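You operate a simulated robot arm through the tools that you are given. There is no shell and no other tool. Be economical: measure what you need, move in short steps, check, and stop when the job is done.

You are at the controls of a simulated two-armed robot. One attempt, no reset.

JOB
Fetch the mount bracket from the parts drawer, slacken its bolt, draw its peg up.
Fine: on the table, drawer shut; hold it still while the bolt goes one turn back. Set down upright: mount bracket.
Where things are to end (x, y in the base frame): mount bracket within 60 mm of [780, -600].

Only the result counts: the job must be done as asked and must still hold three seconds after the hand-in. Knocking over, shifting, dropping, spilling or breaking anything else fails it.

ROBOT AND FRAMES
Two 6-joint arms with two-finger parallel grippers on one trunk, on a base that drives. Base frame: it is fixed to the floor where the robot stands at the start and does not move with it; the origin is under the middle of the robot, x ahead of it, y to its left, z up. Units: mm, rad, N and s.
The left shoulder is at the start at [280, 185, 905], the right one opposite. With the tool pointing down near the work surface each hand reaches from about 540 to 920 mm from the robot's upright axis, wherever it stands, measured 20 degrees to its own side. Places, roughly: hole [900, -200, 600]; orange peg of the mount [900, -100, 600]; parts drawer [900, -100, 600]; work table [1000, -500, 800]. Payload 1.57 kg a hand.
Tool frame (each hand has its own): the origin (TCP) lies between the finger pads and is the grasp point; the fingertips stand 30 mm ahead of it; z points along the fingers, y is the line along which they close. Largest opening 80 mm; finger width 17, thickness 12; the body of the gripper, 40 by 82 mm, starts 80 mm behind the TCP.
Orientation is that of the tool frame in the base frame, as a unit quaternion [x, y, z, w]. With the fingers straight down and closing along the base's y, the tool's x points along the base's -x, its y along +y and its z along -z.

CONTROLS
- The arms move only by the tool nudge_tool. It takes "left_targets", "right_targets" or both (then of equal length, played together; a hand with none holds still); each is a list of rows, each a list of 7 numbers: the turn, a rotation vector about the base's x, y, z in rad, then the shift along the base's x, y, z in mm, then the opening, from 0 (shut) to 1 (fully open). In form: [[ax, ay, az, tx, ty, tz, jaw], ...]. A call has 1 to 20 rows; each row shifts and turns the commanded pose from where the row before left it. Each row takes 0.2 s and may step no farther than 50 mm and 0.15 rad from the row before; otherwise, or with a gripper value out of range, the whole call is refused. A pose out of reach is approached as far as the arm can. The call stops where the force on the tool passes 50 N (or 10 N more than at its start, if that is more) or the arm is blocked; 0.2 s more then pass. The fingers move at their own pace (about 153 mm/s each) and stop on an object; they squeeze with about 40 N. The grip force told is the motor's: it shows also when the fingers shut on nothing. Time passes only in rows, and 0.2 s behind the last, so rows that do not move let the fingers close. It gives the time, the measured TCP pose, the force on the tool (base axes), the opening and the grip force at its end, in the units of the frame above (readings bear some noise), with the torque about the TCP (base axes, N m) and any sound that the robot's microphone picked up.
- Cameras (640 x 400 px; columns grow to the right, rows downward): "scene" is now at [231.5, -4, 1335.3]; the picture's right is [-0.06, -1.00, 0.00], its down [-0.82, 0.05, -0.57] and it looks along [0.57, -0.04, -0.82] (base axes); focal length 284 px, centre (320, 200). "left" rides on the left gripper at [72, 7, -122] in its tool frame; the picture's right is [-0.09, 1.00, 0.00], its down [-0.84, -0.08, -0.54] and it looks along [-0.54, -0.05, 0.84] (tool axes); focal length 238 px, centre (320, 200). "right" rides on the right gripper at [72, -7, -122] in its tool frame; the picture's right is [0.09, 1.00, 0.00], its down [-0.84, 0.08, -0.54] and it looks along [-0.54, 0.05, 0.84] (tool axes); focal length 238 px, centre (320, 200).
- camera(camera): a new picture of that camera. The clock stands still meanwhile.
- raise_lower(by): slides the trunk up (or, below 0, down) by that many mm; the arms and the scene camera ride with it, the base frame stays. It gives what a move gives, with no picture.
- drive_base(legs): drives the robot by 1 to 6 legs, each [ahead, turn to the left] in mm and rad, along the robot's own axes; the way and the turn of a leg run together, so that a leg with both is an arc; at most 1500 mm and 3.142 rad a leg. The arms and the cameras ride along, it lands a little off, and it stops where it bumps. It gives what a move gives.
- head_to(pan, tilt): turns the head with the scene camera to pan (to the left, within 1.501 rad either way) and tilt (down, from -0.506 to 1.204), counted from straight ahead of the robot. It gives what a move gives.
- probe_pixels(camera, pixels): for up to 12 pixels [column, row] of the newest picture of that camera ("zoom" is the newest enlarged one), the place [x, y, z] in the base frame of the surface seen there, good to about 2 mm. The clock stands still meanwhile.
- enlarge(camera, box): a new picture of the part [left, top, right, bottom] of that camera's present view, enlarged. The clock stands still meanwhile.
- sign_off(): hands the job in; it is judged then, once.

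Work in short steps. Measure before you move; look again where a grasp or a placing could have gone wrong, and mend it. You have 80 turns and 58 pictures in all, those below and enlarged ones among them. Open the grippers and draw the arms clear of the work before you hand the job in, unless the task says otherwise.

The tools are called after "Request:" as name(argument=value, ...) on one line, values as JSON. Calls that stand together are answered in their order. nudge_tool: Moves the arms, as the interface text tells. Its arguments: {"type":"object","properties":{"left_targets":{"type":"array","items":{"type":"array","items":{"type":"number"}}},"right_targets":{"type":"array","items":{"type":"array","items":{"type":"number"}}}},"required":[]} The other tools are called the same way: raise_lower (by) slides the trunk up or down; drive_base (legs) drives the base; head_to (pan, tilt) turns the head that bears the scene camera; camera (camera) takes a picture; probe_pixels (camera, pixels) gives the place of the surface under pixels of a picture; enlarge (camera, box) takes an enlarged picture of a part of a camera's view; sign_off () hands the job in.

At the start:

```text
time_s: 0.0
left_ee_pos: [595.4, 191.8, 956.8]
left_orientation: [0.0, 1.0, 0.002, 0.001]
left_wrist_force: [-0.3, 0.4, -0.7]
left_torque: [0.0, 0.0, -0.03]
left_width: 79.9
left_gripper_force: 0.1
right_ee_pos: [541.9, -277.9, 1055.9]
right_orientation: [0.001, 1.0, 0.0, 0.0]
right_wrist_force: [-0.4, 0.8, -0.6]
right_torque: [-0.01, 0.0, -0.02]
right_width: 80.1
right_gripper_force: 0.0
trunk travel left (down, up): [-600.0, 390.0]
robot x, y, heading: [-0.4, 1.3, 0.0]
head pan, tilt: [-0.065, 0.969]
```

scene: 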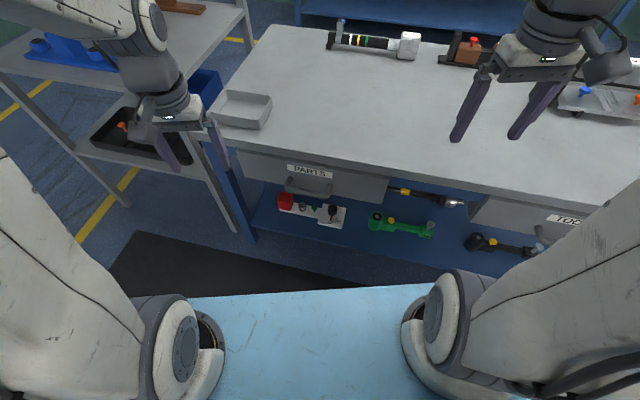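
right: 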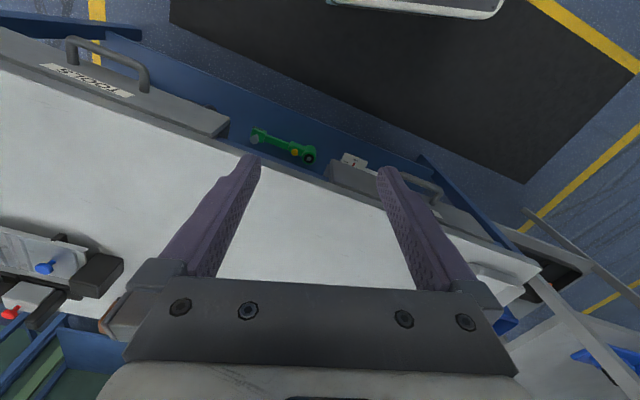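
left: 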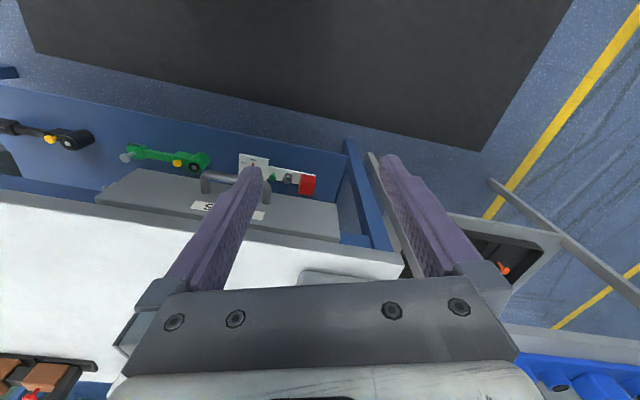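

The PARTS drawer shows at about (310,180) with its handle near (308,188); I measure the drawer, the handle and the table edges.

Request:
probe_pixels(camera="scene", pixels=[[310, 171], [289, 187], [308, 194], [327, 190], [242, 150], [388, 178], [243, 142], [390, 172], [270, 30], [600, 190], [365, 42], [245, 108]])

Request:
enlarge(camera="scene", box=[220, 120, 420, 245])

Request:
enlarge(camera="scene", box=[320, 10, 640, 210])

```text
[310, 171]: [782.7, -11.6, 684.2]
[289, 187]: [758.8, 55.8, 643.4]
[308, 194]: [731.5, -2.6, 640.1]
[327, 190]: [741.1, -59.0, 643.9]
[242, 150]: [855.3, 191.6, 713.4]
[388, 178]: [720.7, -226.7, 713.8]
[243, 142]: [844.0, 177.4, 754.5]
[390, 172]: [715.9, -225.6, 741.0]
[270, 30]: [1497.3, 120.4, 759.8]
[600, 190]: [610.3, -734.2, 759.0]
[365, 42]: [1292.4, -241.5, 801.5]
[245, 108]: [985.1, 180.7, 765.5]
```

```text
3.20 times, centred on (320, 182) of scene
```

zoom: 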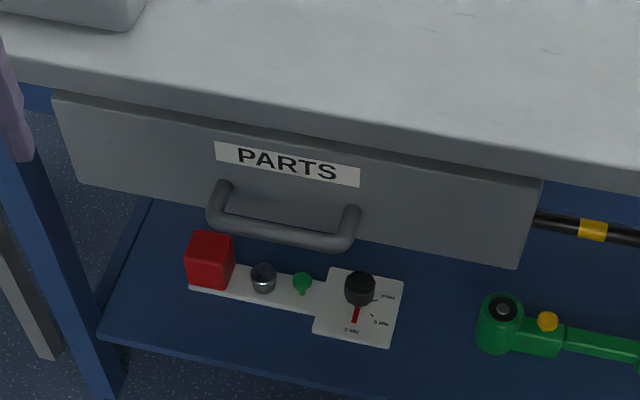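

```text
2.00 times, centred on (480, 110) of scene
```

zoom: 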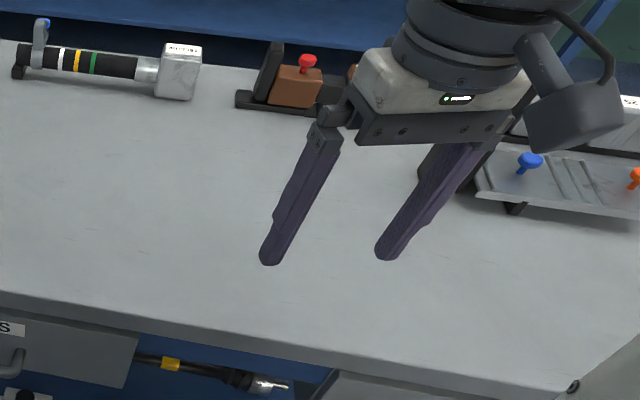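

Table top is at z≈760 and the drawer face normal heads about -0.305 rad; the handle bar sits near [736, 0, 640]. I probe my own base's front and the handle details more finely in a fresh zoom.

Request:
enlarge(camera="scene", box=[270, 150, 350, 200])

Request:
probe_pixels(camera="scene", pixels=[[320, 293], [320, 330], [230, 300], [410, 290], [200, 270], [285, 200], [335, 215], [400, 225], [560, 215], [635, 165]])

```text
8.00 times, centred on (310, 175) of scene
```

zoom: 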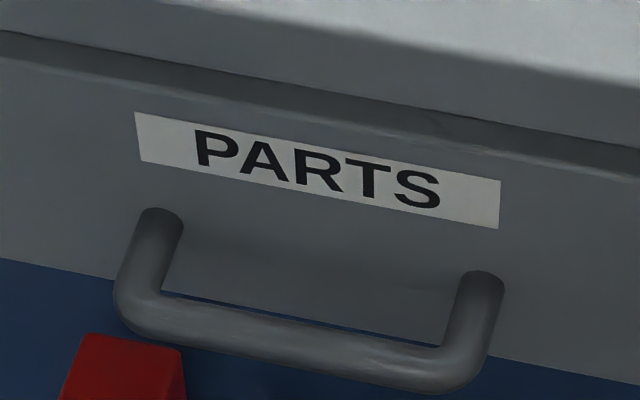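

```text
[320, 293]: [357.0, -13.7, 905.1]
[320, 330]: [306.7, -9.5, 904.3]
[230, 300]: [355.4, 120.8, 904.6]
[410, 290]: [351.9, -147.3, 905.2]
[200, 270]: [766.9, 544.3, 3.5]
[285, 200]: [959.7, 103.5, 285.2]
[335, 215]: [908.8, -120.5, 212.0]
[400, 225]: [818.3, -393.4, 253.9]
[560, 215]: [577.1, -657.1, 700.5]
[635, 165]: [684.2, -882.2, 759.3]
```

I probe points on the handle bar in the zoom, (150,225) and (485,285) at the roots, (300,340) on the bar.

Request:
probe_pixels(camera="zoom", pixels=[[160, 216], [300, 318], [300, 340], [300, 352], [483, 278], [135, 295], [440, 370], [300, 285], [320, 140], [480, 215], [30, 245]])

```text
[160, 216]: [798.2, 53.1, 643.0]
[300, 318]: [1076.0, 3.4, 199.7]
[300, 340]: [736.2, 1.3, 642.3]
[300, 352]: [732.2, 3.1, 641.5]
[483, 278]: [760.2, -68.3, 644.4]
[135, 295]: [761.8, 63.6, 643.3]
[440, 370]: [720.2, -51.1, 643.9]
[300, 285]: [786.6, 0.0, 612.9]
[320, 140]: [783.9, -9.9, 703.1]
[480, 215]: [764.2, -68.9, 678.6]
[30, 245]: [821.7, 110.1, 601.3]
```

The handle bar centre is about [735, 5, 637] with a 40 mm gap to the face. I turn the base by -0.311 rad so that I stand square to the table and can pull by driving straight back.

Request:
drive_base(legs=[[0, -0.311]])

Request:
head_to(pan=0.2, tilt=0.95)

Request:
camera(camera="scene")

```text
time_s: 1.4
left_ee_pos: [626.1, 3.4, 956.2]
left_orientation: [0.152, 0.988, 0.001, 0.001]
left_wrist_force: [0.1, 0.6, 0.2]
left_torque: [0.0, -0.04, -0.03]
left_width: 80.0
left_gripper_force: 0.1
right_ee_pos: [434.0, -426.9, 1054.7]
right_orientation: [0.152, 0.988, 0.0, 0.0]
right_wrist_force: [-0.9, 0.7, -1.2]
right_torque: [-0.03, 0.02, -0.01]
right_width: 79.9
right_gripper_force: 0.1
trunk travel left (down, up): [-600.0, 390.0]
robot x, y, heading: [-0.2, 2.6, -0.304]
head pan, tilt: [-0.065, 0.969]
```

```text
time_s: 2.2
left_ee_pos: [624.0, 4.0, 956.9]
left_orientation: [0.152, 0.988, 0.001, 0.001]
left_wrist_force: [-0.2, 0.8, 0.2]
left_torque: [0.0, 0.01, 0.01]
left_width: 80.2
left_gripper_force: 0.0
right_ee_pos: [434.2, -427.7, 1054.1]
right_orientation: [0.152, 0.988, 0.0, 0.0]
right_wrist_force: [-0.2, 0.1, 0.5]
right_torque: [0.01, -0.02, 0.02]
right_width: 80.0
right_gripper_force: 0.0
trunk travel left (down, up): [-600.0, 390.0]
robot x, y, heading: [-4.1, -2.2, -0.308]
head pan, tilt: [0.201, 0.949]
```

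```text
51 pictures are left
```

scene: 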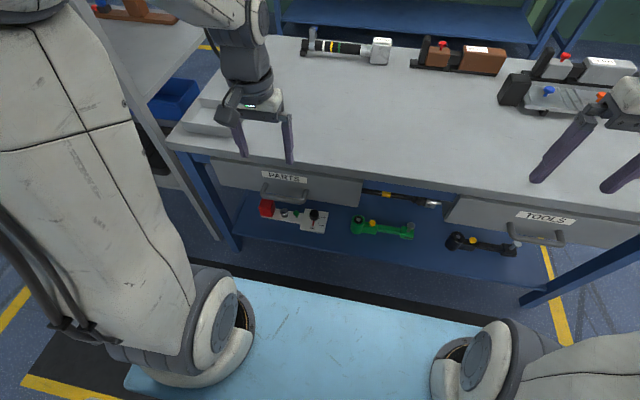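

I stand square now (heading -0.308). I shut the left fingers to use as a hook, tilt them 0.2 rad forward and go above the gap behind the handle at about [761, -2], first stopping 60 mm above the bar.

Request:
nudge_tool(left_targets=[[-0.0305, -0.0952, 0, 45, -2, 0, 0], [-0.0305, -0.0952, 0, 45, -2, 0, 0], [0, 0, 0, 47, -2, 0, 0], [0, 0, 0, 0, 0, -50, 0], [0, 0, 0, 0, 0, -50, 0], [0, 0, 0, 0, 0, -50, 0], [0, 0, 0, 0, 0, -50, 0], [0, 0, 0, 0, 0, -20, 0], [0, 0, 0, 0, 0, 0, 0]])

Request:
camera(camera="left")

Request:
enlarge(camera="scene", box=[200, 110, 360, 210])

```text
time_s: 4.2
left_ee_pos: [764.1, -2.2, 736.6]
left_orientation: [0.151, 0.983, -0.014, 0.1]
left_wrist_force: [0.2, -0.2, 0.1]
left_torque: [-0.01, -0.01, 0.01]
left_width: 0.0
left_gripper_force: 21.9
right_ee_pos: [433.9, -428.1, 1054.4]
right_orientation: [0.152, 0.988, 0.0, 0.0]
right_wrist_force: [0.6, 0.2, -0.3]
right_torque: [0.02, 0.0, 0.0]
right_width: 80.1
right_gripper_force: 0.1
trunk travel left (down, up): [-600.0, 390.0]
robot x, y, heading: [-4.2, 0.5, -0.308]
head pan, tilt: [0.201, 0.949]
```

```text
50 pictures are left
```

left: 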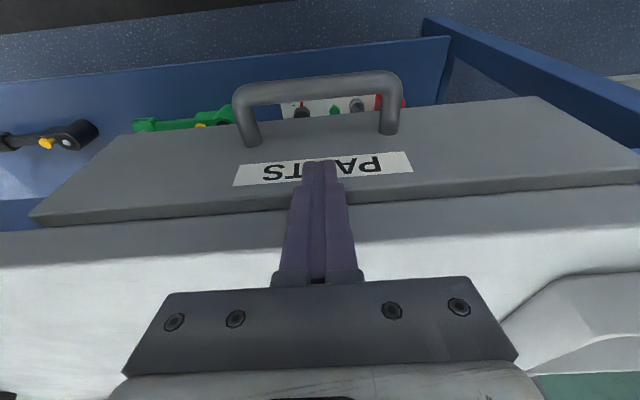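

```text
4.00 times, centred on (280, 160) of scene
```

zoom: 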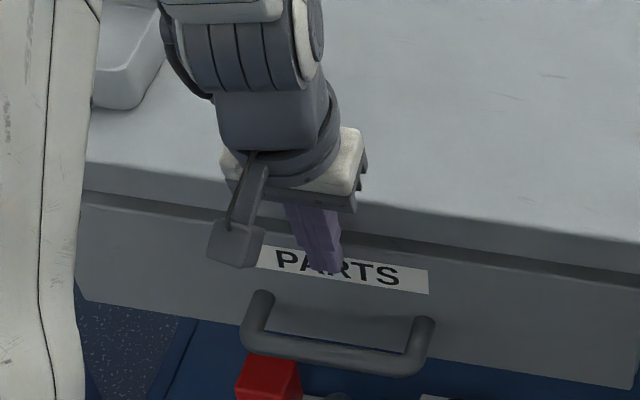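

The fingertips are at about (320,165) in the left view, above the PARTS label; I probe tip, face and bar there to set the final approach.

Request:
probe_pixels(camera="left", pixels=[[312, 164], [328, 166], [320, 90], [260, 93], [385, 80], [252, 140], [390, 128], [270, 175], [400, 160], [320, 110], [320, 150]])

```text
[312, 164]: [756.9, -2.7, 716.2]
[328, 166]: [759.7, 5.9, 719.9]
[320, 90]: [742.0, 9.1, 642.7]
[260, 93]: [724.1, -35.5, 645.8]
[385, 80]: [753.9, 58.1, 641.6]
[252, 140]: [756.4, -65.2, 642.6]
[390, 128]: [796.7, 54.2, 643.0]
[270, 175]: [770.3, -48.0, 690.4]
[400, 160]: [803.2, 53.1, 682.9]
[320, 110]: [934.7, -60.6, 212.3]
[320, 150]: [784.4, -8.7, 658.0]
```

The bar lies at d≈702 (rear side ≈709), the face at 749 and my finger centre at ≈728. I come back 3 mm and go down into the gap.

Request:
nudge_tool(left_targets=[[0, 0, 0, -3, 1, -40, 0], [0, 0, 0, 0, 0, -30, 0], [0, 0, 0, 0, 0, -22, 0], [0, 0, 0, 0, 0, 0, 0]])

Request:
camera(camera="left")

```text
time_s: 5.2
left_ee_pos: [758.0, 0.3, 642.1]
left_orientation: [0.15, 0.984, -0.014, 0.099]
left_wrist_force: [-0.3, 0.2, -0.1]
left_torque: [0.03, 0.0, 0.01]
left_width: 0.0
left_gripper_force: 20.9
right_ee_pos: [434.1, -427.4, 1054.6]
right_orientation: [0.151, 0.988, 0.0, 0.001]
right_wrist_force: [-0.3, 0.7, 0.3]
right_torque: [0.01, 0.02, -0.04]
right_width: 80.2
right_gripper_force: 0.1
trunk travel left (down, up): [-600.0, 390.0]
robot x, y, heading: [-1.7, -0.9, -0.31]
head pan, tilt: [0.201, 0.949]
```

```text
48 pictures are left
```

left: 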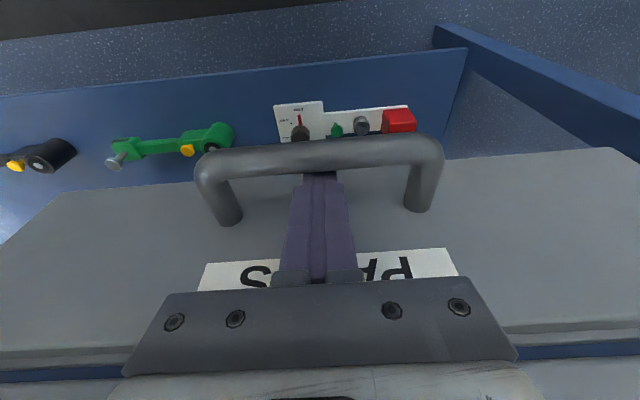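

The closed fingers stand behind the bar. I drive back 120 mm first to see that the drawer follows.

Request:
drive_base(legs=[[-120, 0]])

Request:
camera(camera="scene")

```text
time_s: 6.4
left_ee_pos: [642.1, 35.6, 643.7]
left_orientation: [0.152, 0.983, -0.015, 0.098]
left_wrist_force: [0.2, -0.2, -0.8]
left_torque: [-0.01, 0.01, 0.0]
left_width: 0.3
left_gripper_force: 21.3
right_ee_pos: [314.8, -390.2, 1054.6]
right_orientation: [0.153, 0.988, 0.0, 0.0]
right_wrist_force: [1.1, 0.1, -0.3]
right_torque: [-0.02, 0.0, 0.01]
right_width: 80.2
right_gripper_force: 0.3
trunk travel left (down, up): [-600.0, 390.0]
robot x, y, heading: [-120.8, 37.6, -0.306]
head pan, tilt: [0.201, 0.949]
```

```text
47 pictures are left
```

scene: 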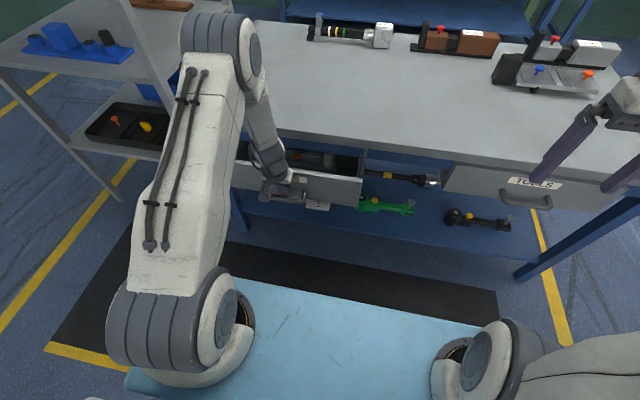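

The drawer follows. I drive back another 130 mm.

Request:
drive_base(legs=[[-130, 0]])

Request:
camera(camera="scene")

```text
time_s: 7.7
left_ee_pos: [517.0, 77.1, 643.3]
left_orientation: [0.151, 0.984, -0.014, 0.098]
left_wrist_force: [-0.1, -0.2, -0.5]
left_torque: [0.0, 0.01, -0.01]
left_width: 0.0
left_gripper_force: 21.7
right_ee_pos: [191.4, -349.4, 1054.6]
right_orientation: [0.152, 0.988, 0.0, 0.0]
right_wrist_force: [-0.1, 0.2, 0.1]
right_torque: [0.02, 0.02, 0.02]
right_width: 80.0
right_gripper_force: 0.0
trunk travel left (down, up): [-600.0, 390.0]
robot x, y, heading: [-242.5, 78.6, -0.308]
head pan, tilt: [0.201, 0.949]
```

```text
46 pictures are left
```

scene: 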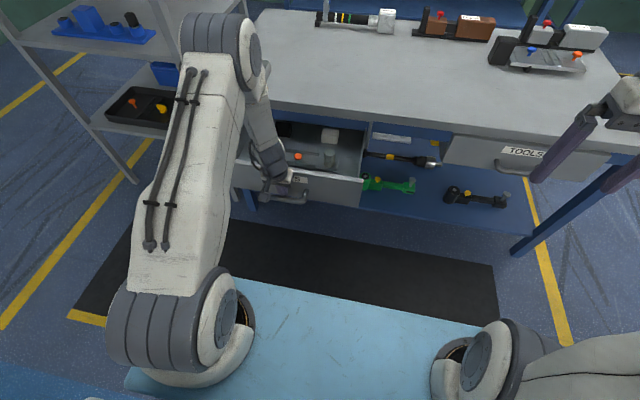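

The drawer is well open, and the part with the orange peg shows near (298,157). I lift the hand out of the handle and look in from above.

Request:
nudge_tool(left_targets=[[0, 0, 0, 0, 0, 50, 0], [0, 0, 0, 0, 0, 50, 0], [0, 0, 0, 0, 0, 50, 0], [0, 0, 0, 0, 0, 50, 0], [0, 0, 0, 0, 0, 50, 1], [0.0305, 0.0952, 0, 0, 0, 50, 1], [0.0305, 0.0952, 0, 0, 0, 0, 1]])

Request:
camera(camera="left")

Request:
camera(camera="scene")

```text
time_s: 9.3
left_ee_pos: [516.9, 81.9, 943.5]
left_orientation: [0.151, 0.989, 0.002, 0.0]
left_wrist_force: [-0.4, -0.3, 0.4]
left_torque: [-0.01, -0.02, 0.01]
left_width: 80.2
left_gripper_force: 0.0
right_ee_pos: [191.5, -349.8, 1054.6]
right_orientation: [0.151, 0.989, 0.0, -0.001]
right_wrist_force: [0.3, -0.1, 0.0]
right_torque: [0.02, 0.03, 0.03]
right_width: 80.1
right_gripper_force: 0.0
trunk travel left (down, up): [-600.0, 390.0]
robot x, y, heading: [-243.3, 76.8, -0.311]
head pan, tilt: [0.201, 0.949]
```

```text
45 pictures are left
```

left: 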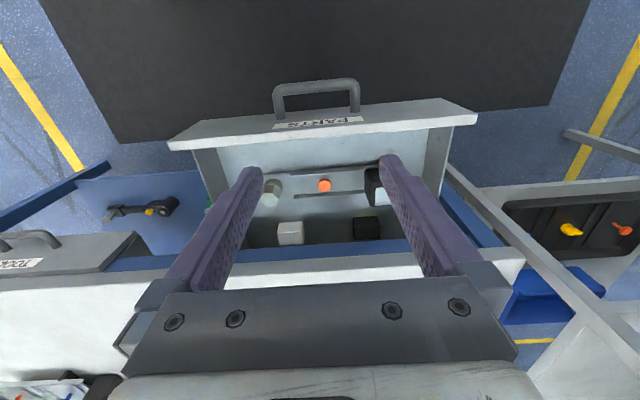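

```text
44 pictures are left
```

scene: 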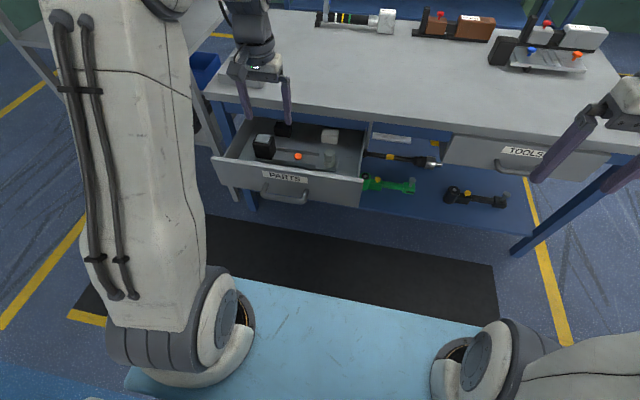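

I enlarge the drawer in both views to see the bracket properly.

Request:
enlarge(camera="scene", box=[210, 110, 370, 210])

Request:
enlarge(camera="left", box=[190, 130, 450, 260])

Request:
probe_pixels(camera="left", pixels=[[271, 186], [271, 200], [324, 185], [343, 182], [372, 178], [365, 225], [290, 228], [300, 205], [290, 160], [230, 180], [440, 160], [348, 196]])

```text
4.00 times, centred on (290, 160) of scene
```

zoom: 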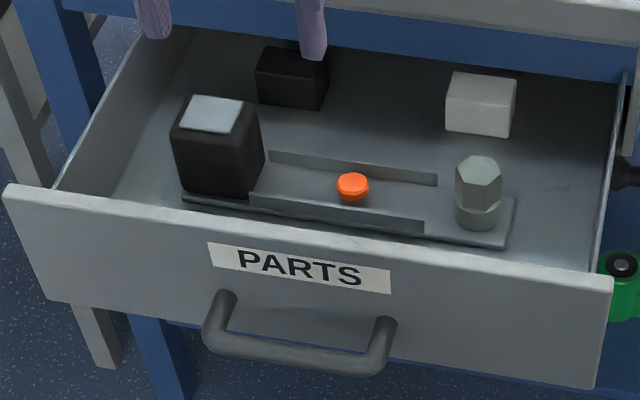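

```text
2.46 times, centred on (320, 195) of left
```

zoom: 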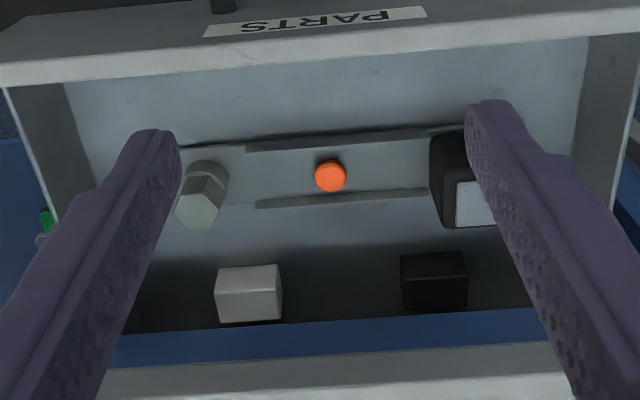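

```text
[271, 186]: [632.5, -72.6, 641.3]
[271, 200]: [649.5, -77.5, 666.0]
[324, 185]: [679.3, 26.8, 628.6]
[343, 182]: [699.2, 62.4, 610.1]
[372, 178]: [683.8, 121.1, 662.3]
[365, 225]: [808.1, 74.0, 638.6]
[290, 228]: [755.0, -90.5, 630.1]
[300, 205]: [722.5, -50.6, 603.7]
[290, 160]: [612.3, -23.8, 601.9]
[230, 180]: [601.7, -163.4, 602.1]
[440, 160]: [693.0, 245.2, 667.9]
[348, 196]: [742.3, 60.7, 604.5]
```

The bracket: a plate with a black block at its left end, the orange peg in the middle and the hex bolt standing at the right end. I measure its dimensions in the scene zoom.

Request:
enlarge(camera="scene", box=[245, 120, 355, 189])

```text
5.80 times, centred on (300, 154) of scene
```

zoom: 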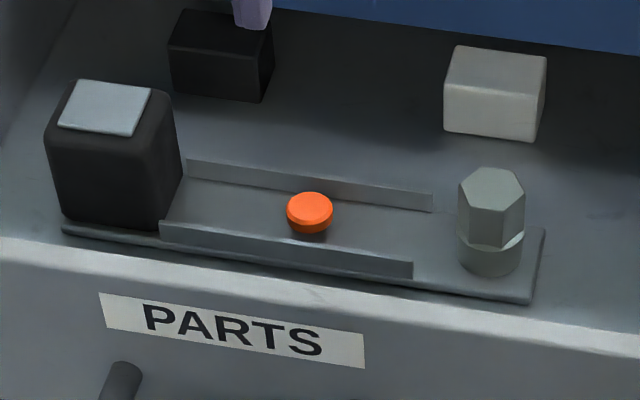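

Request:
probe_pixels(camera="zoom", pixels=[[80, 83], [146, 92], [132, 132], [62, 124], [70, 231], [526, 297], [540, 236], [491, 182], [310, 206], [300, 187], [290, 252], [120, 190]])

Request:
probe_pixels(camera="zoom", pixels=[[468, 182], [518, 190], [492, 170], [484, 270], [462, 250], [521, 250], [240, 205], [380, 225], [178, 165], [50, 140], [172, 225], [410, 270]])

```text
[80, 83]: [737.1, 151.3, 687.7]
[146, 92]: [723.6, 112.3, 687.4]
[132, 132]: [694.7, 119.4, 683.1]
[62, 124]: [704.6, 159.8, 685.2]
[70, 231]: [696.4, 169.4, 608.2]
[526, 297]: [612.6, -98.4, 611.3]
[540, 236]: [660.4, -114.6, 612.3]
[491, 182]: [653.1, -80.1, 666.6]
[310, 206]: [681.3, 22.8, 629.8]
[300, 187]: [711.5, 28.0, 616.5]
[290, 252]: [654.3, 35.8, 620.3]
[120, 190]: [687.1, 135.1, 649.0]
```

```text
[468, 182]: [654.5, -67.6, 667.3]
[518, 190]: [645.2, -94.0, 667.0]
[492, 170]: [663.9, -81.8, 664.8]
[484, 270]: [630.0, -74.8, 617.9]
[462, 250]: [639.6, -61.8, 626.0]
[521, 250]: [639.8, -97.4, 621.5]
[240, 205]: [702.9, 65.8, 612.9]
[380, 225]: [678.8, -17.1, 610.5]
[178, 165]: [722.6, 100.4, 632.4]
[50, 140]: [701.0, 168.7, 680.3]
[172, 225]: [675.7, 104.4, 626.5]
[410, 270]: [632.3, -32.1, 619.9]
```

The plate is 280 x 52 mm, centred on the peg at about [680, 25], parallel to the drawer. It's out of reach from here, so I drive 150 mm forward and turn the left hand by -90° to close across the plate.

Request:
drive_base(legs=[[150, 0]])

Request:
nudge_tool(left_targets=[[0, 0, -0.15, 0, 0, 0, 1], [0, 0, -0.15, 0, 0, 0, 1], [0, 0, -0.15, 0, 0, 0, 1], [0, 0, -0.15, 0, 0, 0, 1], [0, 0, -0.15, 0, 0, 0, 1], [0, 0, -0.15, 0, 0, 0, 1], [0, 0, -0.15, 0, 0, 0, 1], [0, 0, -0.15, 0, 0, 0, 1], [0, 0, -0.15, 0, 0, 0, 1], [0, 0, -0.15, 0, 0, 0, 1], [0, 0, -0.071, 0, 0, 0, 1], [0, 0, 0, 0, 0, 0, 1]])

```text
time_s: 10.7
left_ee_pos: [663.4, 36.8, 941.9]
left_orientation: [0.15, 0.989, 0.001, 0.0]
left_wrist_force: [-1.0, -0.6, 0.1]
left_torque: [-0.04, -0.02, 0.04]
left_width: 80.0
left_gripper_force: 0.1
right_ee_pos: [339.6, -394.5, 1055.1]
right_orientation: [0.151, 0.989, 0.0, 0.0]
right_wrist_force: [0.1, -0.2, 0.2]
right_torque: [-0.01, 0.0, 0.0]
right_width: 79.9
right_gripper_force: 0.1
trunk travel left (down, up): [-600.0, 390.0]
robot x, y, heading: [-99.2, 32.1, -0.302]
head pan, tilt: [0.201, 0.949]
```

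```text
time_s: 13.3
left_ee_pos: [663.2, 36.5, 941.1]
left_orientation: [0.806, 0.592, 0.001, 0.002]
left_wrist_force: [-0.2, 0.3, -0.3]
left_torque: [-0.01, 0.02, 0.04]
left_width: 80.2
left_gripper_force: 0.0
right_ee_pos: [339.1, -395.4, 1054.8]
right_orientation: [0.15, 0.989, 0.001, 0.0]
right_wrist_force: [1.0, 0.1, 0.0]
right_torque: [0.01, 0.01, 0.01]
right_width: 80.0
right_gripper_force: 0.0
trunk travel left (down, up): [-600.0, 390.0]
robot x, y, heading: [-96.9, 28.3, -0.304]
head pan, tilt: [0.201, 0.949]
```

The hand is turned. I move over the plate at [692.5, 66.3], come down to z≈720 and look.

Request:
nudge_tool(left_targets=[[0, 0, 0, 29, 30, 0, 1], [0, 0, 0, 0, 0, -50, 1], [0, 0, 0, 0, 0, -50, 1], [0, 0, 0, 0, 0, -50, 1], [0, 0, 0, 0, 0, -50, 1], [0, 0, 0, 0, 0, -20, 1], [0, 0, 0, 0, 0, 0, 1]])

Request:
camera(camera="left")

Request:
camera(camera="scene")

```text
time_s: 14.9
left_ee_pos: [693.8, 65.5, 721.6]
left_orientation: [0.806, 0.593, 0.001, 0.002]
left_wrist_force: [-0.1, -0.6, -0.2]
left_torque: [0.04, 0.02, -0.01]
left_width: 80.3
left_gripper_force: 0.0
right_ee_pos: [339.1, -394.9, 1054.2]
right_orientation: [0.15, 0.989, 0.0, 0.0]
right_wrist_force: [-0.3, 0.4, -0.4]
right_torque: [0.01, -0.02, -0.03]
right_width: 79.7
right_gripper_force: 0.1
trunk travel left (down, up): [-600.0, 390.0]
robot x, y, heading: [-98.3, 31.7, -0.304]
head pan, tilt: [0.201, 0.949]
```

```text
40 pictures are left
```

left: 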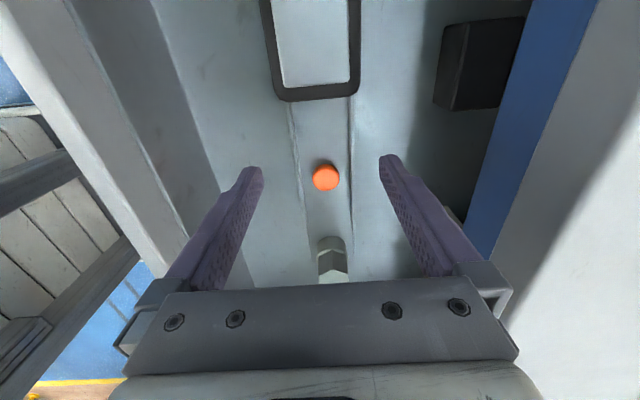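

```text
39 pictures are left
```

scene: 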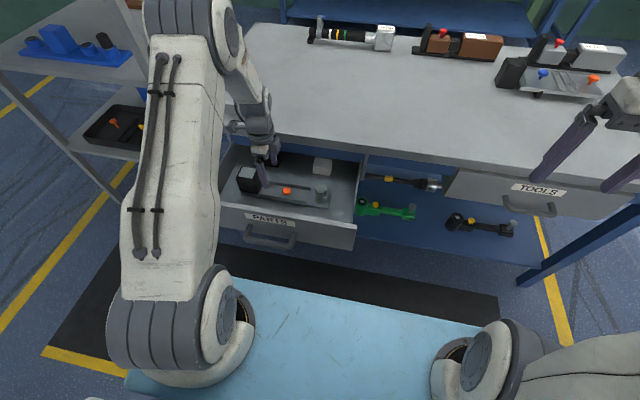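

Peg at (326,178) is centred between the fingers; I probe the rail tops (at columns ~295 and ~351) to confirm centring.

Request:
probe_pixels(camera="left", pixels=[[294, 130], [351, 130], [299, 170], [352, 170], [326, 177], [252, 175], [389, 165], [323, 150], [275, 170], [332, 245]])

```text
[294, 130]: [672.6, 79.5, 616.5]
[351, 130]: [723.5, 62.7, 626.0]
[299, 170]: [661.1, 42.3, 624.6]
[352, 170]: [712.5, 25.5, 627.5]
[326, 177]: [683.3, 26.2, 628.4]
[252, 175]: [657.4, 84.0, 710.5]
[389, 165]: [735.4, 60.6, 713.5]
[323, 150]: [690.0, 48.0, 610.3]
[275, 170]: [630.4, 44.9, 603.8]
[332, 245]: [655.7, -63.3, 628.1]
```

Rails stand at d≈616 and 670 with tops at z≈626. I shift 2 mm inward, go down to z≈638 and close.

Request:
nudge_tool(left_targets=[[0, 0, 0, 2, -1, -40, 1], [0, 0, 0, 0, 0, -30, 1], [0, 0, 0, 0, 0, -12, 1], [0, 0, 0, 0, 0, 0, 0.6], [0, 0, 0, 0, 0, 0, 0.5], [0, 0, 0, 0, 0, 0, 0.5]])

```text
time_s: 16.3
left_ee_pos: [693.8, 63.5, 639.2]
left_orientation: [0.805, 0.593, 0.0, 0.001]
left_wrist_force: [0.5, -1.0, 0.7]
left_torque: [0.01, -0.14, -0.09]
left_width: 59.9
left_gripper_force: 40.0
right_ee_pos: [339.5, -396.3, 1054.8]
right_orientation: [0.15, 0.989, 0.0, 0.0]
right_wrist_force: [-0.9, -0.7, 0.3]
right_torque: [-0.02, -0.01, 0.03]
right_width: 80.3
right_gripper_force: 0.1
trunk travel left (down, up): [-600.0, 390.0]
robot x, y, heading: [-96.8, 33.4, -0.303]
head pan, tilt: [0.201, 0.949]
```

Fingers have closed on the rails at 60 mm with 40 N. I lift 10 mm to read weight and balance.

Request:
nudge_tool(left_targets=[[0, 0, 0, 0, 0, 0, 0.3], [0, 0, 0, 0, 0, 6, 0.3], [0, 0, 0, 0, 0, 6, 0.3], [0, 0, 0, 0, 0, 0, 0.3], [0, 0, 0, 0, 0, 0, 0.3]])

Request:
enlarge(camera="scene", box=[210, 130, 370, 230])

```text
time_s: 17.5
left_ee_pos: [692.8, 63.6, 651.3]
left_orientation: [0.806, 0.592, 0.001, 0.0]
left_wrist_force: [0.3, -0.6, -7.7]
left_torque: [0.26, -0.09, -0.02]
left_width: 59.7
left_gripper_force: 40.6
right_ee_pos: [339.7, -395.4, 1054.9]
right_orientation: [0.151, 0.988, 0.0, 0.0]
right_wrist_force: [-0.6, -0.4, 0.4]
right_torque: [0.01, 0.0, -0.01]
right_width: 80.3
right_gripper_force: 0.0
trunk travel left (down, up): [-600.0, 390.0]
robot x, y, heading: [-99.4, 34.7, -0.302]
head pan, tilt: [0.201, 0.949]
```

```text
4.00 times, centred on (290, 180) of scene
```

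zoom: 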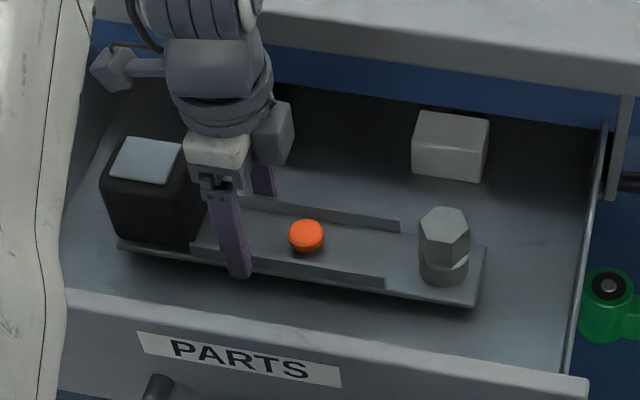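

It weighs 0.79 kg and the centre of mass is about 35 mm toward the bolt, i.e. at the peg. I set it back, shift the grip 35 mm there, and lift again.

Request:
nudge_tool(left_targets=[[0, 0, 0, 0, 0, -6, 0.3], [0, 0, 0, 0, 0, -6, 0.3], [0, 0, 0, 0, 0, 0, 1], [0, 0, 0, 0, 0, 0, 1], [0, 0, 0, -10.7, -33.3, 0, 1], [0, 0, 0, 0, 0, 0, 1], [0, 0, 0, 0, 0, 0, 0.5], [0, 0, 0, 0, 0, 0, 0.3], [0, 0, 0, 0, 0, 0, 0.3], [0, 0, 0, 0, 0, 6, 0.3], [0, 0, 0, 0, 0, 6, 0.3], [0, 0, 0, 0, 0, 0, 0.3]])

```text
time_s: 20.1
left_ee_pos: [681.7, 33.1, 651.3]
left_orientation: [0.806, 0.592, 0.001, 0.001]
left_wrist_force: [0.0, 0.3, -7.6]
left_torque: [0.02, 0.04, 0.0]
left_width: 59.6
left_gripper_force: 39.8
right_ee_pos: [339.7, -395.2, 1054.7]
right_orientation: [0.15, 0.989, 0.0, 0.001]
right_wrist_force: [-0.1, 0.1, 0.2]
right_torque: [0.02, -0.01, 0.01]
right_width: 80.0
right_gripper_force: 0.0
trunk travel left (down, up): [-600.0, 390.0]
robot x, y, heading: [-95.8, 29.4, -0.304]
head pan, tilt: [0.201, 0.949]
```

Balanced now (torque ≈0). I lift the bracket straight up to z≈940, and at the same time close the right hand and bring it across for pushing the drawer shut.

Request:
nudge_tool(left_targets=[[0, 0, 0, 0, 0, 40, 0.3], [0, 0, 0, 0, 0, 45, 0.3], [0, 0, 0, 0, 0, 45, 0.3], [0, 0, 0, 0, 0, 45, 0.3], [0, 0, 0, 0, 0, 45, 0.3], [0, 0, 0, 0, 0, 45, 0.3], [0, 0, 0, 0, 0, 25, 0.3], [0, 0, 0, 0, 0, 0, 0.3]])

Request:
camera(camera="scene")

```text
time_s: 21.9
left_ee_pos: [681.7, 33.0, 944.8]
left_orientation: [0.805, 0.593, 0.0, 0.0]
left_wrist_force: [-0.3, 0.5, -7.5]
left_torque: [0.04, -0.02, 0.0]
left_width: 59.9
left_gripper_force: 40.1
right_ee_pos: [340.4, -395.3, 1055.0]
right_orientation: [0.15, 0.989, 0.0, 0.0]
right_wrist_force: [0.8, 0.2, 0.1]
right_torque: [0.01, -0.02, 0.02]
right_width: 79.9
right_gripper_force: 0.0
trunk travel left (down, up): [-600.0, 390.0]
robot x, y, heading: [-94.5, 30.6, -0.303]
head pan, tilt: [0.201, 0.949]
```

```text
37 pictures are left
```

scene: 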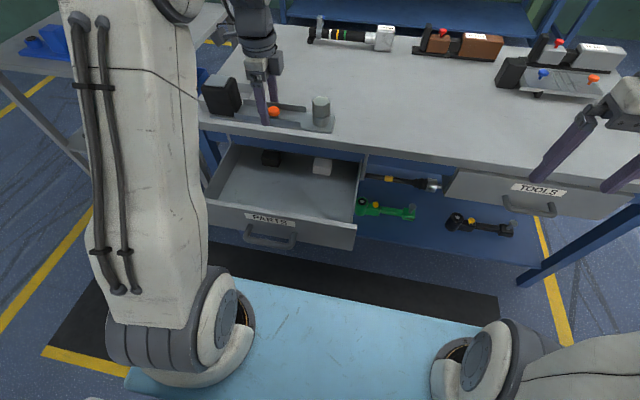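

The bracket hangs level. I move it 80 mm left and 100 mm up to be clear of the right arm, and then bring the closed, tilted right hand across to in front of the drawer's right part.

Request:
nudge_tool(left_targets=[[0, 0, 0, 8, 25, 30, 0.3], [0, 0, 0, 8, 25, 30, 0.3], [0, 0, 0, 8.5, 26, 30, 0.3], [0, 0, 0, 0, 0, 10, 0.3], [0, 0, 0, 0, 0, 0, 0.3], [0, 0, 0, 0, 0, 0, 0.3], [0, 0, 0, 0, 0, 0, 0.3], [0, 0, 0, 0, 0, 0, 0.3], [0, 0, 0, 0, 0, 0, 0.3], [0, 0, 0, 0, 0, 0, 0.3]], right_targets=[[-0.0381, -0.119, 0, 0, 0, 0, 0], [-0.0381, -0.119, 0, 0, 0, 0, 0], [0, 0, 0, 18.5, 43.6, -13, 0], [0, 0, 0, 18.5, 43.6, -13, 0], [0, 0, 0, 18.5, 43.6, -13, 0], [0, 0, 0, 18.5, 43.6, -13, 0], [0, 0, 0, 18.5, 43.6, -13, 0], [0, 0, 0, 18.5, 43.6, -13, 0], [0, 0, 0, 18.5, 43.6, -13, 0], [0, 0, 0, 0, 0, 0, 0]])

Request:
camera(camera="right")

Request:
camera(camera="scene")

```text
time_s: 24.1
left_ee_pos: [709.2, 108.6, 1041.8]
left_orientation: [0.806, 0.592, 0.0, 0.0]
left_wrist_force: [-1.1, -0.6, -8.2]
left_torque: [0.02, 0.0, 0.02]
left_width: 59.8
left_gripper_force: 40.1
right_ee_pos: [467.2, -88.1, 965.9]
right_orientation: [0.15, 0.981, -0.02, 0.123]
right_wrist_force: [0.3, -0.5, -0.6]
right_torque: [-0.03, 0.04, 0.0]
right_width: 0.0
right_gripper_force: 21.6
trunk travel left (down, up): [-600.0, 390.0]
robot x, y, heading: [-94.7, 30.4, -0.301]
head pan, tilt: [0.201, 0.949]
```

```text
36 pictures are left
```

right: 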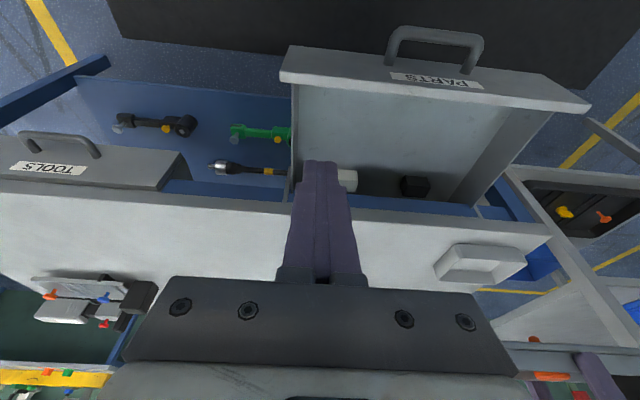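

```text
35 pictures are left
```

scene: 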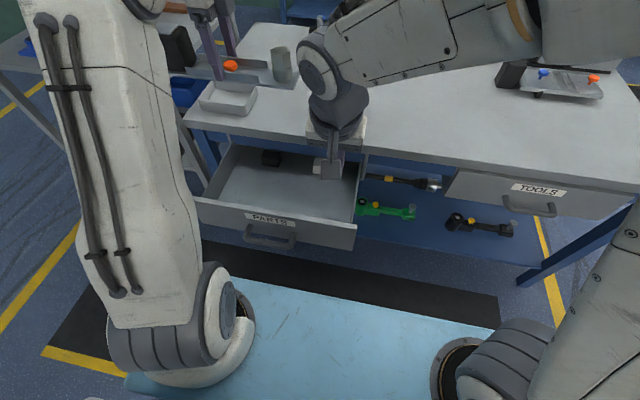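

The right fingertips are above the drawer's right side. I probe the drawer's front panel edges to find the exact face position.

Request:
probe_pixels(camera="right", pixels=[[300, 60], [340, 66], [300, 78], [350, 84], [420, 75], [560, 95], [440, 35], [318, 165]])

```text
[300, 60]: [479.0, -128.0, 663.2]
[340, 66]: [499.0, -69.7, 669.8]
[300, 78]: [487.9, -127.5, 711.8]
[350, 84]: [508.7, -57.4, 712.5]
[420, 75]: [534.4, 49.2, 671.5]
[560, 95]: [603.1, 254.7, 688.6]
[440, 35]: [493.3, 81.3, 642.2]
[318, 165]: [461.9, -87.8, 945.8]
```

The face is at d≈495. I back off 10 mm, go down to z≈655 in front of the face, and look before pushing.

Request:
nudge_tool(right_targets=[[0, 0, 0, -9.5, 3, -40, 0], [0, 0, 0, 0, 0, -45, 0], [0, 0, 0, 0, 0, -45, 0], [0, 0, 0, 0, 0, -45, 0], [0, 0, 0, 0, 0, -45, 0], [0, 0, 0, 0, 0, -45, 0], [0, 0, 0, 0, 0, -45, 0], [0, 0, 0, 0, 0, 0, 0]])

Request:
camera(camera="scene")

```text
time_s: 25.9
left_ee_pos: [709.7, 109.0, 1041.7]
left_orientation: [0.806, 0.593, -0.001, 0.0]
left_wrist_force: [0.5, -0.4, -7.3]
left_torque: [0.01, 0.0, 0.0]
left_width: 59.4
left_gripper_force: 40.1
right_ee_pos: [460.9, -84.9, 651.3]
right_orientation: [0.149, 0.981, -0.024, 0.121]
right_wrist_force: [0.2, 0.1, 1.2]
right_torque: [0.0, -0.02, 0.01]
right_width: 0.0
right_gripper_force: 21.6
trunk travel left (down, up): [-600.0, 390.0]
robot x, y, heading: [-96.8, 28.1, -0.305]
head pan, tilt: [0.201, 0.949]
```

```text
34 pictures are left
```

scene: 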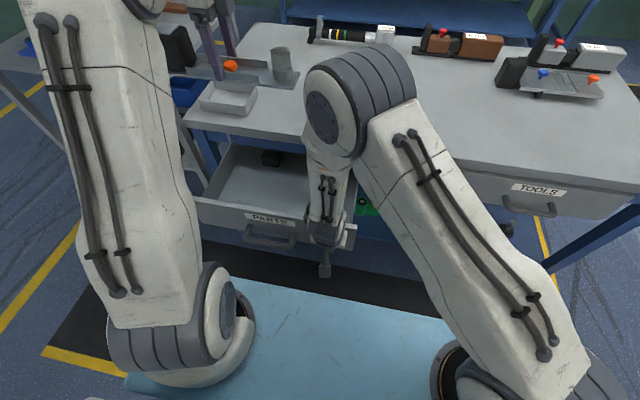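

Hand is in front of the face. I check the elbow's clearance to the held bracket.

Request:
probe_pixels(camera="scene", pixels=[[322, 110], [360, 60], [308, 90], [275, 60], [297, 80], [322, 190]])

```text
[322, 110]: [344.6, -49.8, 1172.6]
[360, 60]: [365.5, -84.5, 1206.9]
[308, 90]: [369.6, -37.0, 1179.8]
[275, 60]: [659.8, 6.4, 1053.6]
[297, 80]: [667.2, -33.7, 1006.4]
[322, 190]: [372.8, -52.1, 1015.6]
```

The elbow edge stays at u≈80, the bracket begins at u≈172, so it is clear. I push along the drawer axis.

Request:
nudge_tool(right_targets=[[0, 0, 0, 40, -12.8, 0, 0], [0, 0, 0, 40, -12.8, 0, 0], [0, 0, 0, 40, -12.8, 0, 0], [0, 0, 0, 40, -12.8, 0, 0], [0, 0, 0, 40, -12.8, 0, 0], [0, 0, 0, 38, -12.2, 0, 0], [0, 0, 0, 0, 0, 0, 0]])

Request:
camera(camera="scene")

```text
time_s: 27.5
left_ee_pos: [709.8, 108.4, 1040.8]
left_orientation: [0.805, 0.593, 0.001, 0.0]
left_wrist_force: [0.8, 0.2, -8.3]
left_torque: [0.03, 0.0, 0.0]
left_width: 59.7
left_gripper_force: 39.5
right_ee_pos: [698.4, -163.8, 656.9]
right_orientation: [0.149, 0.981, -0.019, 0.123]
right_wrist_force: [-0.6, -0.2, -0.3]
right_torque: [-0.02, 0.02, -0.01]
right_width: 0.0
right_gripper_force: 21.1
trunk travel left (down, up): [-600.0, 390.0]
robot x, y, heading: [-99.4, 28.8, -0.306]
head pan, tilt: [0.201, 0.949]
```

```text
33 pictures are left
```

scene: 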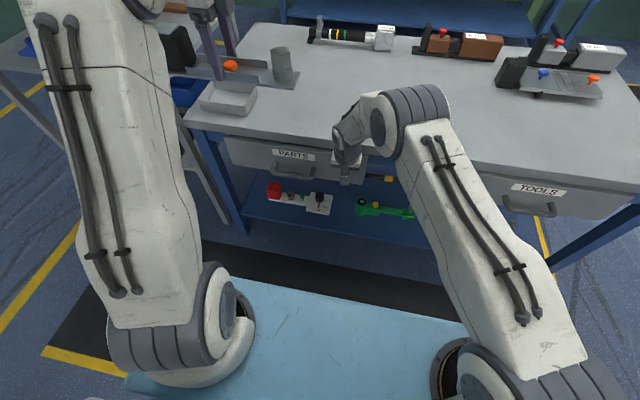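

Nearly shut: TCP d≈715, tip front ≈731. I push 22 mm more, gently.

Request:
nudge_tool(right_targets=[[0, 0, 0, 10, -3, 0, 0], [0, 0, 0, 6, -2, 0, 0], [0, 0, 0, 5, -1.6, 0, 0], [0, 0, 0, 3, -1, 0, 0], [0, 0, 0, 0, 0, 0, 0]])

Request:
enlarge(camera="scene", box=[200, 110, 420, 247])

Request:
probe_pixels(camera="scene", pixels=[[260, 150], [294, 155], [240, 150], [275, 170]])

```text
time_s: 28.4
left_ee_pos: [708.4, 109.0, 1041.9]
left_orientation: [0.806, 0.592, 0.0, 0.0]
left_wrist_force: [-0.3, -0.9, -8.1]
left_torque: [0.05, -0.04, 0.03]
left_width: 59.3
left_gripper_force: 40.2
right_ee_pos: [712.6, -168.6, 650.3]
right_orientation: [0.151, 0.982, -0.021, 0.114]
right_wrist_force: [-10.9, 4.6, 4.5]
right_torque: [-0.5, -0.98, -0.13]
right_width: 0.1
right_gripper_force: 21.2
trunk travel left (down, up): [-600.0, 390.0]
robot x, y, heading: [-97.7, 29.9, -0.305]
head pan, tilt: [0.201, 0.949]
stopped in row 4 (right hand): the force on the tool passed its limit at 59 N (the readings are from after the stop); the commanded pose is now the measured one
```

```text
2.91 times, centred on (310, 178) of scene
```

zoom: 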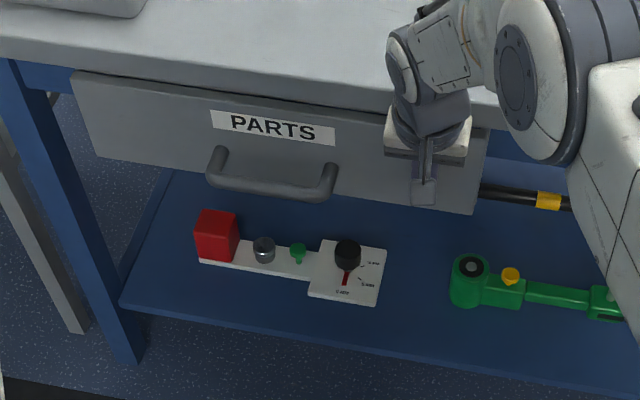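

```text
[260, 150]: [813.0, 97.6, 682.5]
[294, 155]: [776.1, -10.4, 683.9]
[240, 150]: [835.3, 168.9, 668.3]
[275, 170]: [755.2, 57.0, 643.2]
```

The push ended at 59 N; the face now reads d≈744. I compare it with the table's front edge in the same picture.

Request:
probe_pixels(camera="zoom", pixels=[[200, 62], [300, 78], [150, 110], [300, 98], [200, 120], [330, 155], [100, 85], [100, 45], [260, 188], [170, 62]])

```text
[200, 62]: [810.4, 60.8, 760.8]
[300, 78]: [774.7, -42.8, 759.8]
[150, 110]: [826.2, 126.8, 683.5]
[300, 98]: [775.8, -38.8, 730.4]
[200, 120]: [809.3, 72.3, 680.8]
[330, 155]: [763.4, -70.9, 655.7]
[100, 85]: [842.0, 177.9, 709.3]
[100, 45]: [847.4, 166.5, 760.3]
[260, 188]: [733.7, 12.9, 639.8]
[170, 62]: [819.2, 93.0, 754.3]
```

Face at d≈748 and table edge at ≈751, just as at the start: the drawer is shut. I draw the right hand back and up, clear of the table.

Request:
nudge_tool(right_targets=[[0, 0, 0, -40, 12.8, 0, 0], [0, 0, 0, -40, 12.8, 0, 0], [0, 0, 0, -10, -20, 45, 0], [0, 0, 0, -10, -20, 45, 0], [0, 0, 0, -10, -20, 45, 0], [0.0381, 0.119, 0, -10, -20, 45, 1], [0.0381, 0.119, 0, -10, -20, 45, 1], [0, 0, 0, -10, -20, 45, 1], [0, 0, 0, -10, -20, 45, 1], [0, 0, 0, 0, 0, 40, 1], [0, 0, 0, 0, 0, 0, 1]])

Request:
head_to(pan=-0.25, tilt=0.85)

Request:
camera(camera="scene")

```text
refused: row 3 steps farther than a row can; nothing moved
```

```text
time_s: 29.3
left_ee_pos: [708.7, 109.1, 1042.4]
left_orientation: [0.805, 0.593, 0.001, 0.001]
left_wrist_force: [0.2, 0.3, -7.3]
left_torque: [0.03, -0.02, -0.03]
left_width: 59.8
left_gripper_force: 39.6
right_ee_pos: [713.2, -168.7, 651.5]
right_orientation: [0.149, 0.982, -0.022, 0.115]
right_wrist_force: [-22.8, 10.8, 3.9]
right_torque: [-1.04, -2.03, -0.27]
right_width: 0.0
right_gripper_force: 20.9
trunk travel left (down, up): [-600.0, 390.0]
robot x, y, heading: [-98.9, 34.1, -0.3]
head pan, tilt: [-0.25, 0.85]
```

```text
31 pictures are left
```

scene: 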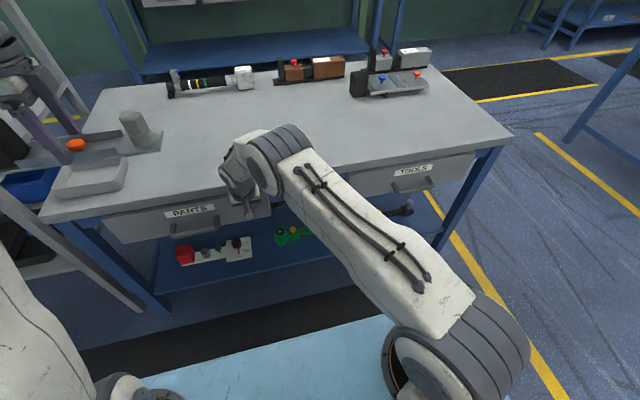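

One row was 0.2 mm too long; I repeat with shorter steps.

Request:
nudge_tool(right_targets=[[0, 0, 0, -40, 12.8, 0, 0], [0, 0, 0, -40, 12.8, 0, 0], [0, 0, 0, -10, -20, 42, 0], [0, 0, 0, -10, -20, 42, 0], [0, 0, 0, -10, -20, 42, 0], [0.0381, 0.119, 0, -10, -20, 42, 1], [0.0381, 0.119, 0, -10, -20, 42, 1], [0, 0, 0, -10, -20, 42, 1], [0, 0, 0, -10, -20, 42, 1], [0, 0, 0, 0, 0, 40, 1], [0, 0, 0, 0, 0, 0, 1]])

Request:
probe_pixels(camera="scene", pixels=[[360, 95], [420, 92], [371, 87], [320, 160], [400, 130], [450, 150], [280, 80], [490, 140], [410, 80], [440, 120]])

```text
time_s: 31.7
left_ee_pos: [710.0, 108.1, 1042.2]
left_orientation: [0.805, 0.594, 0.001, 0.001]
left_wrist_force: [-1.0, 0.7, -7.8]
left_torque: [0.02, 0.0, -0.01]
left_width: 59.4
left_gripper_force: 40.2
right_ee_pos: [563.0, -283.0, 987.6]
right_orientation: [0.151, 0.989, 0.0, -0.007]
right_wrist_force: [0.9, -0.6, -0.4]
right_torque: [0.0, -0.01, 0.02]
right_width: 80.3
right_gripper_force: 0.0
trunk travel left (down, up): [-600.0, 390.0]
robot x, y, heading: [-97.7, 31.7, -0.304]
head pan, tilt: [-0.25, 0.85]
```

```text
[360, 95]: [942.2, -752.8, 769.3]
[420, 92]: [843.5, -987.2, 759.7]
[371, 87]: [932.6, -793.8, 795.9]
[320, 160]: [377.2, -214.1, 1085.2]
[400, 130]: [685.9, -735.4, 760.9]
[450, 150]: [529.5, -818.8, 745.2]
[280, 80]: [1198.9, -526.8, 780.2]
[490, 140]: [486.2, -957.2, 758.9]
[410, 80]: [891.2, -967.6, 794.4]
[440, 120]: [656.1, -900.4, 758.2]
```

Right hand is clear. Target [780,-600] is free table; I drive so that it lies about 720 mm straight ahead: turn right 0.858, 439 mm ahead, turn back.

Request:
drive_base(legs=[[0, -0.858], [439, 0], [0, 0.855]])

Request:
head_to(pan=0.0, tilt=0.9)

Request:
camera(camera="scene")

```text
time_s: 38.8
left_ee_pos: [878.8, -285.9, 1040.6]
left_orientation: [0.806, 0.592, 0.0, 0.001]
left_wrist_force: [-0.1, 0.3, -6.8]
left_torque: [0.03, -0.02, 0.03]
left_width: 59.7
left_gripper_force: 40.0
right_ee_pos: [733.8, -677.6, 986.9]
right_orientation: [0.151, 0.988, -0.002, -0.007]
right_wrist_force: [1.1, -0.9, 0.3]
right_torque: [0.0, 0.05, -0.02]
right_width: 79.8
right_gripper_force: 0.0
trunk travel left (down, up): [-600.0, 390.0]
robot x, y, heading: [75.5, -366.5, -0.305]
head pan, tilt: [-0.25, 0.85]
```

```text
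time_s: 39.5
left_ee_pos: [877.9, -285.4, 1040.7]
left_orientation: [0.805, 0.593, 0.001, 0.001]
left_wrist_force: [-0.6, -0.8, -7.7]
left_torque: [0.04, 0.01, 0.0]
left_width: 59.4
left_gripper_force: 39.6
right_ee_pos: [733.3, -677.5, 987.6]
right_orientation: [0.151, 0.989, -0.002, -0.007]
right_wrist_force: [-0.8, 0.6, -0.1]
right_torque: [0.01, 0.03, 0.0]
right_width: 80.1
right_gripper_force: 0.0
trunk travel left (down, up): [-600.0, 390.0]
robot x, y, heading: [74.3, -364.5, -0.304]
head pan, tilt: [0.0, 0.901]
```

```text
30 pictures are left
```

scene: 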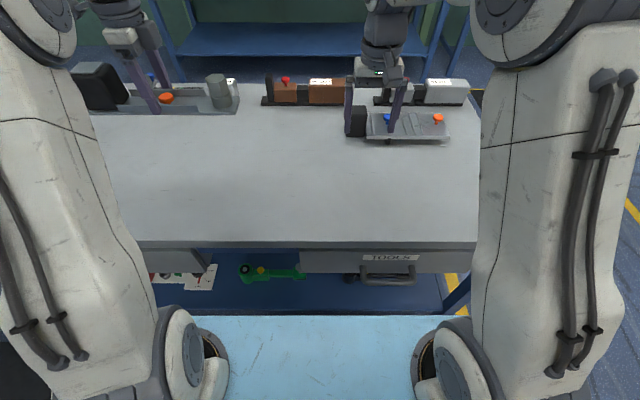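

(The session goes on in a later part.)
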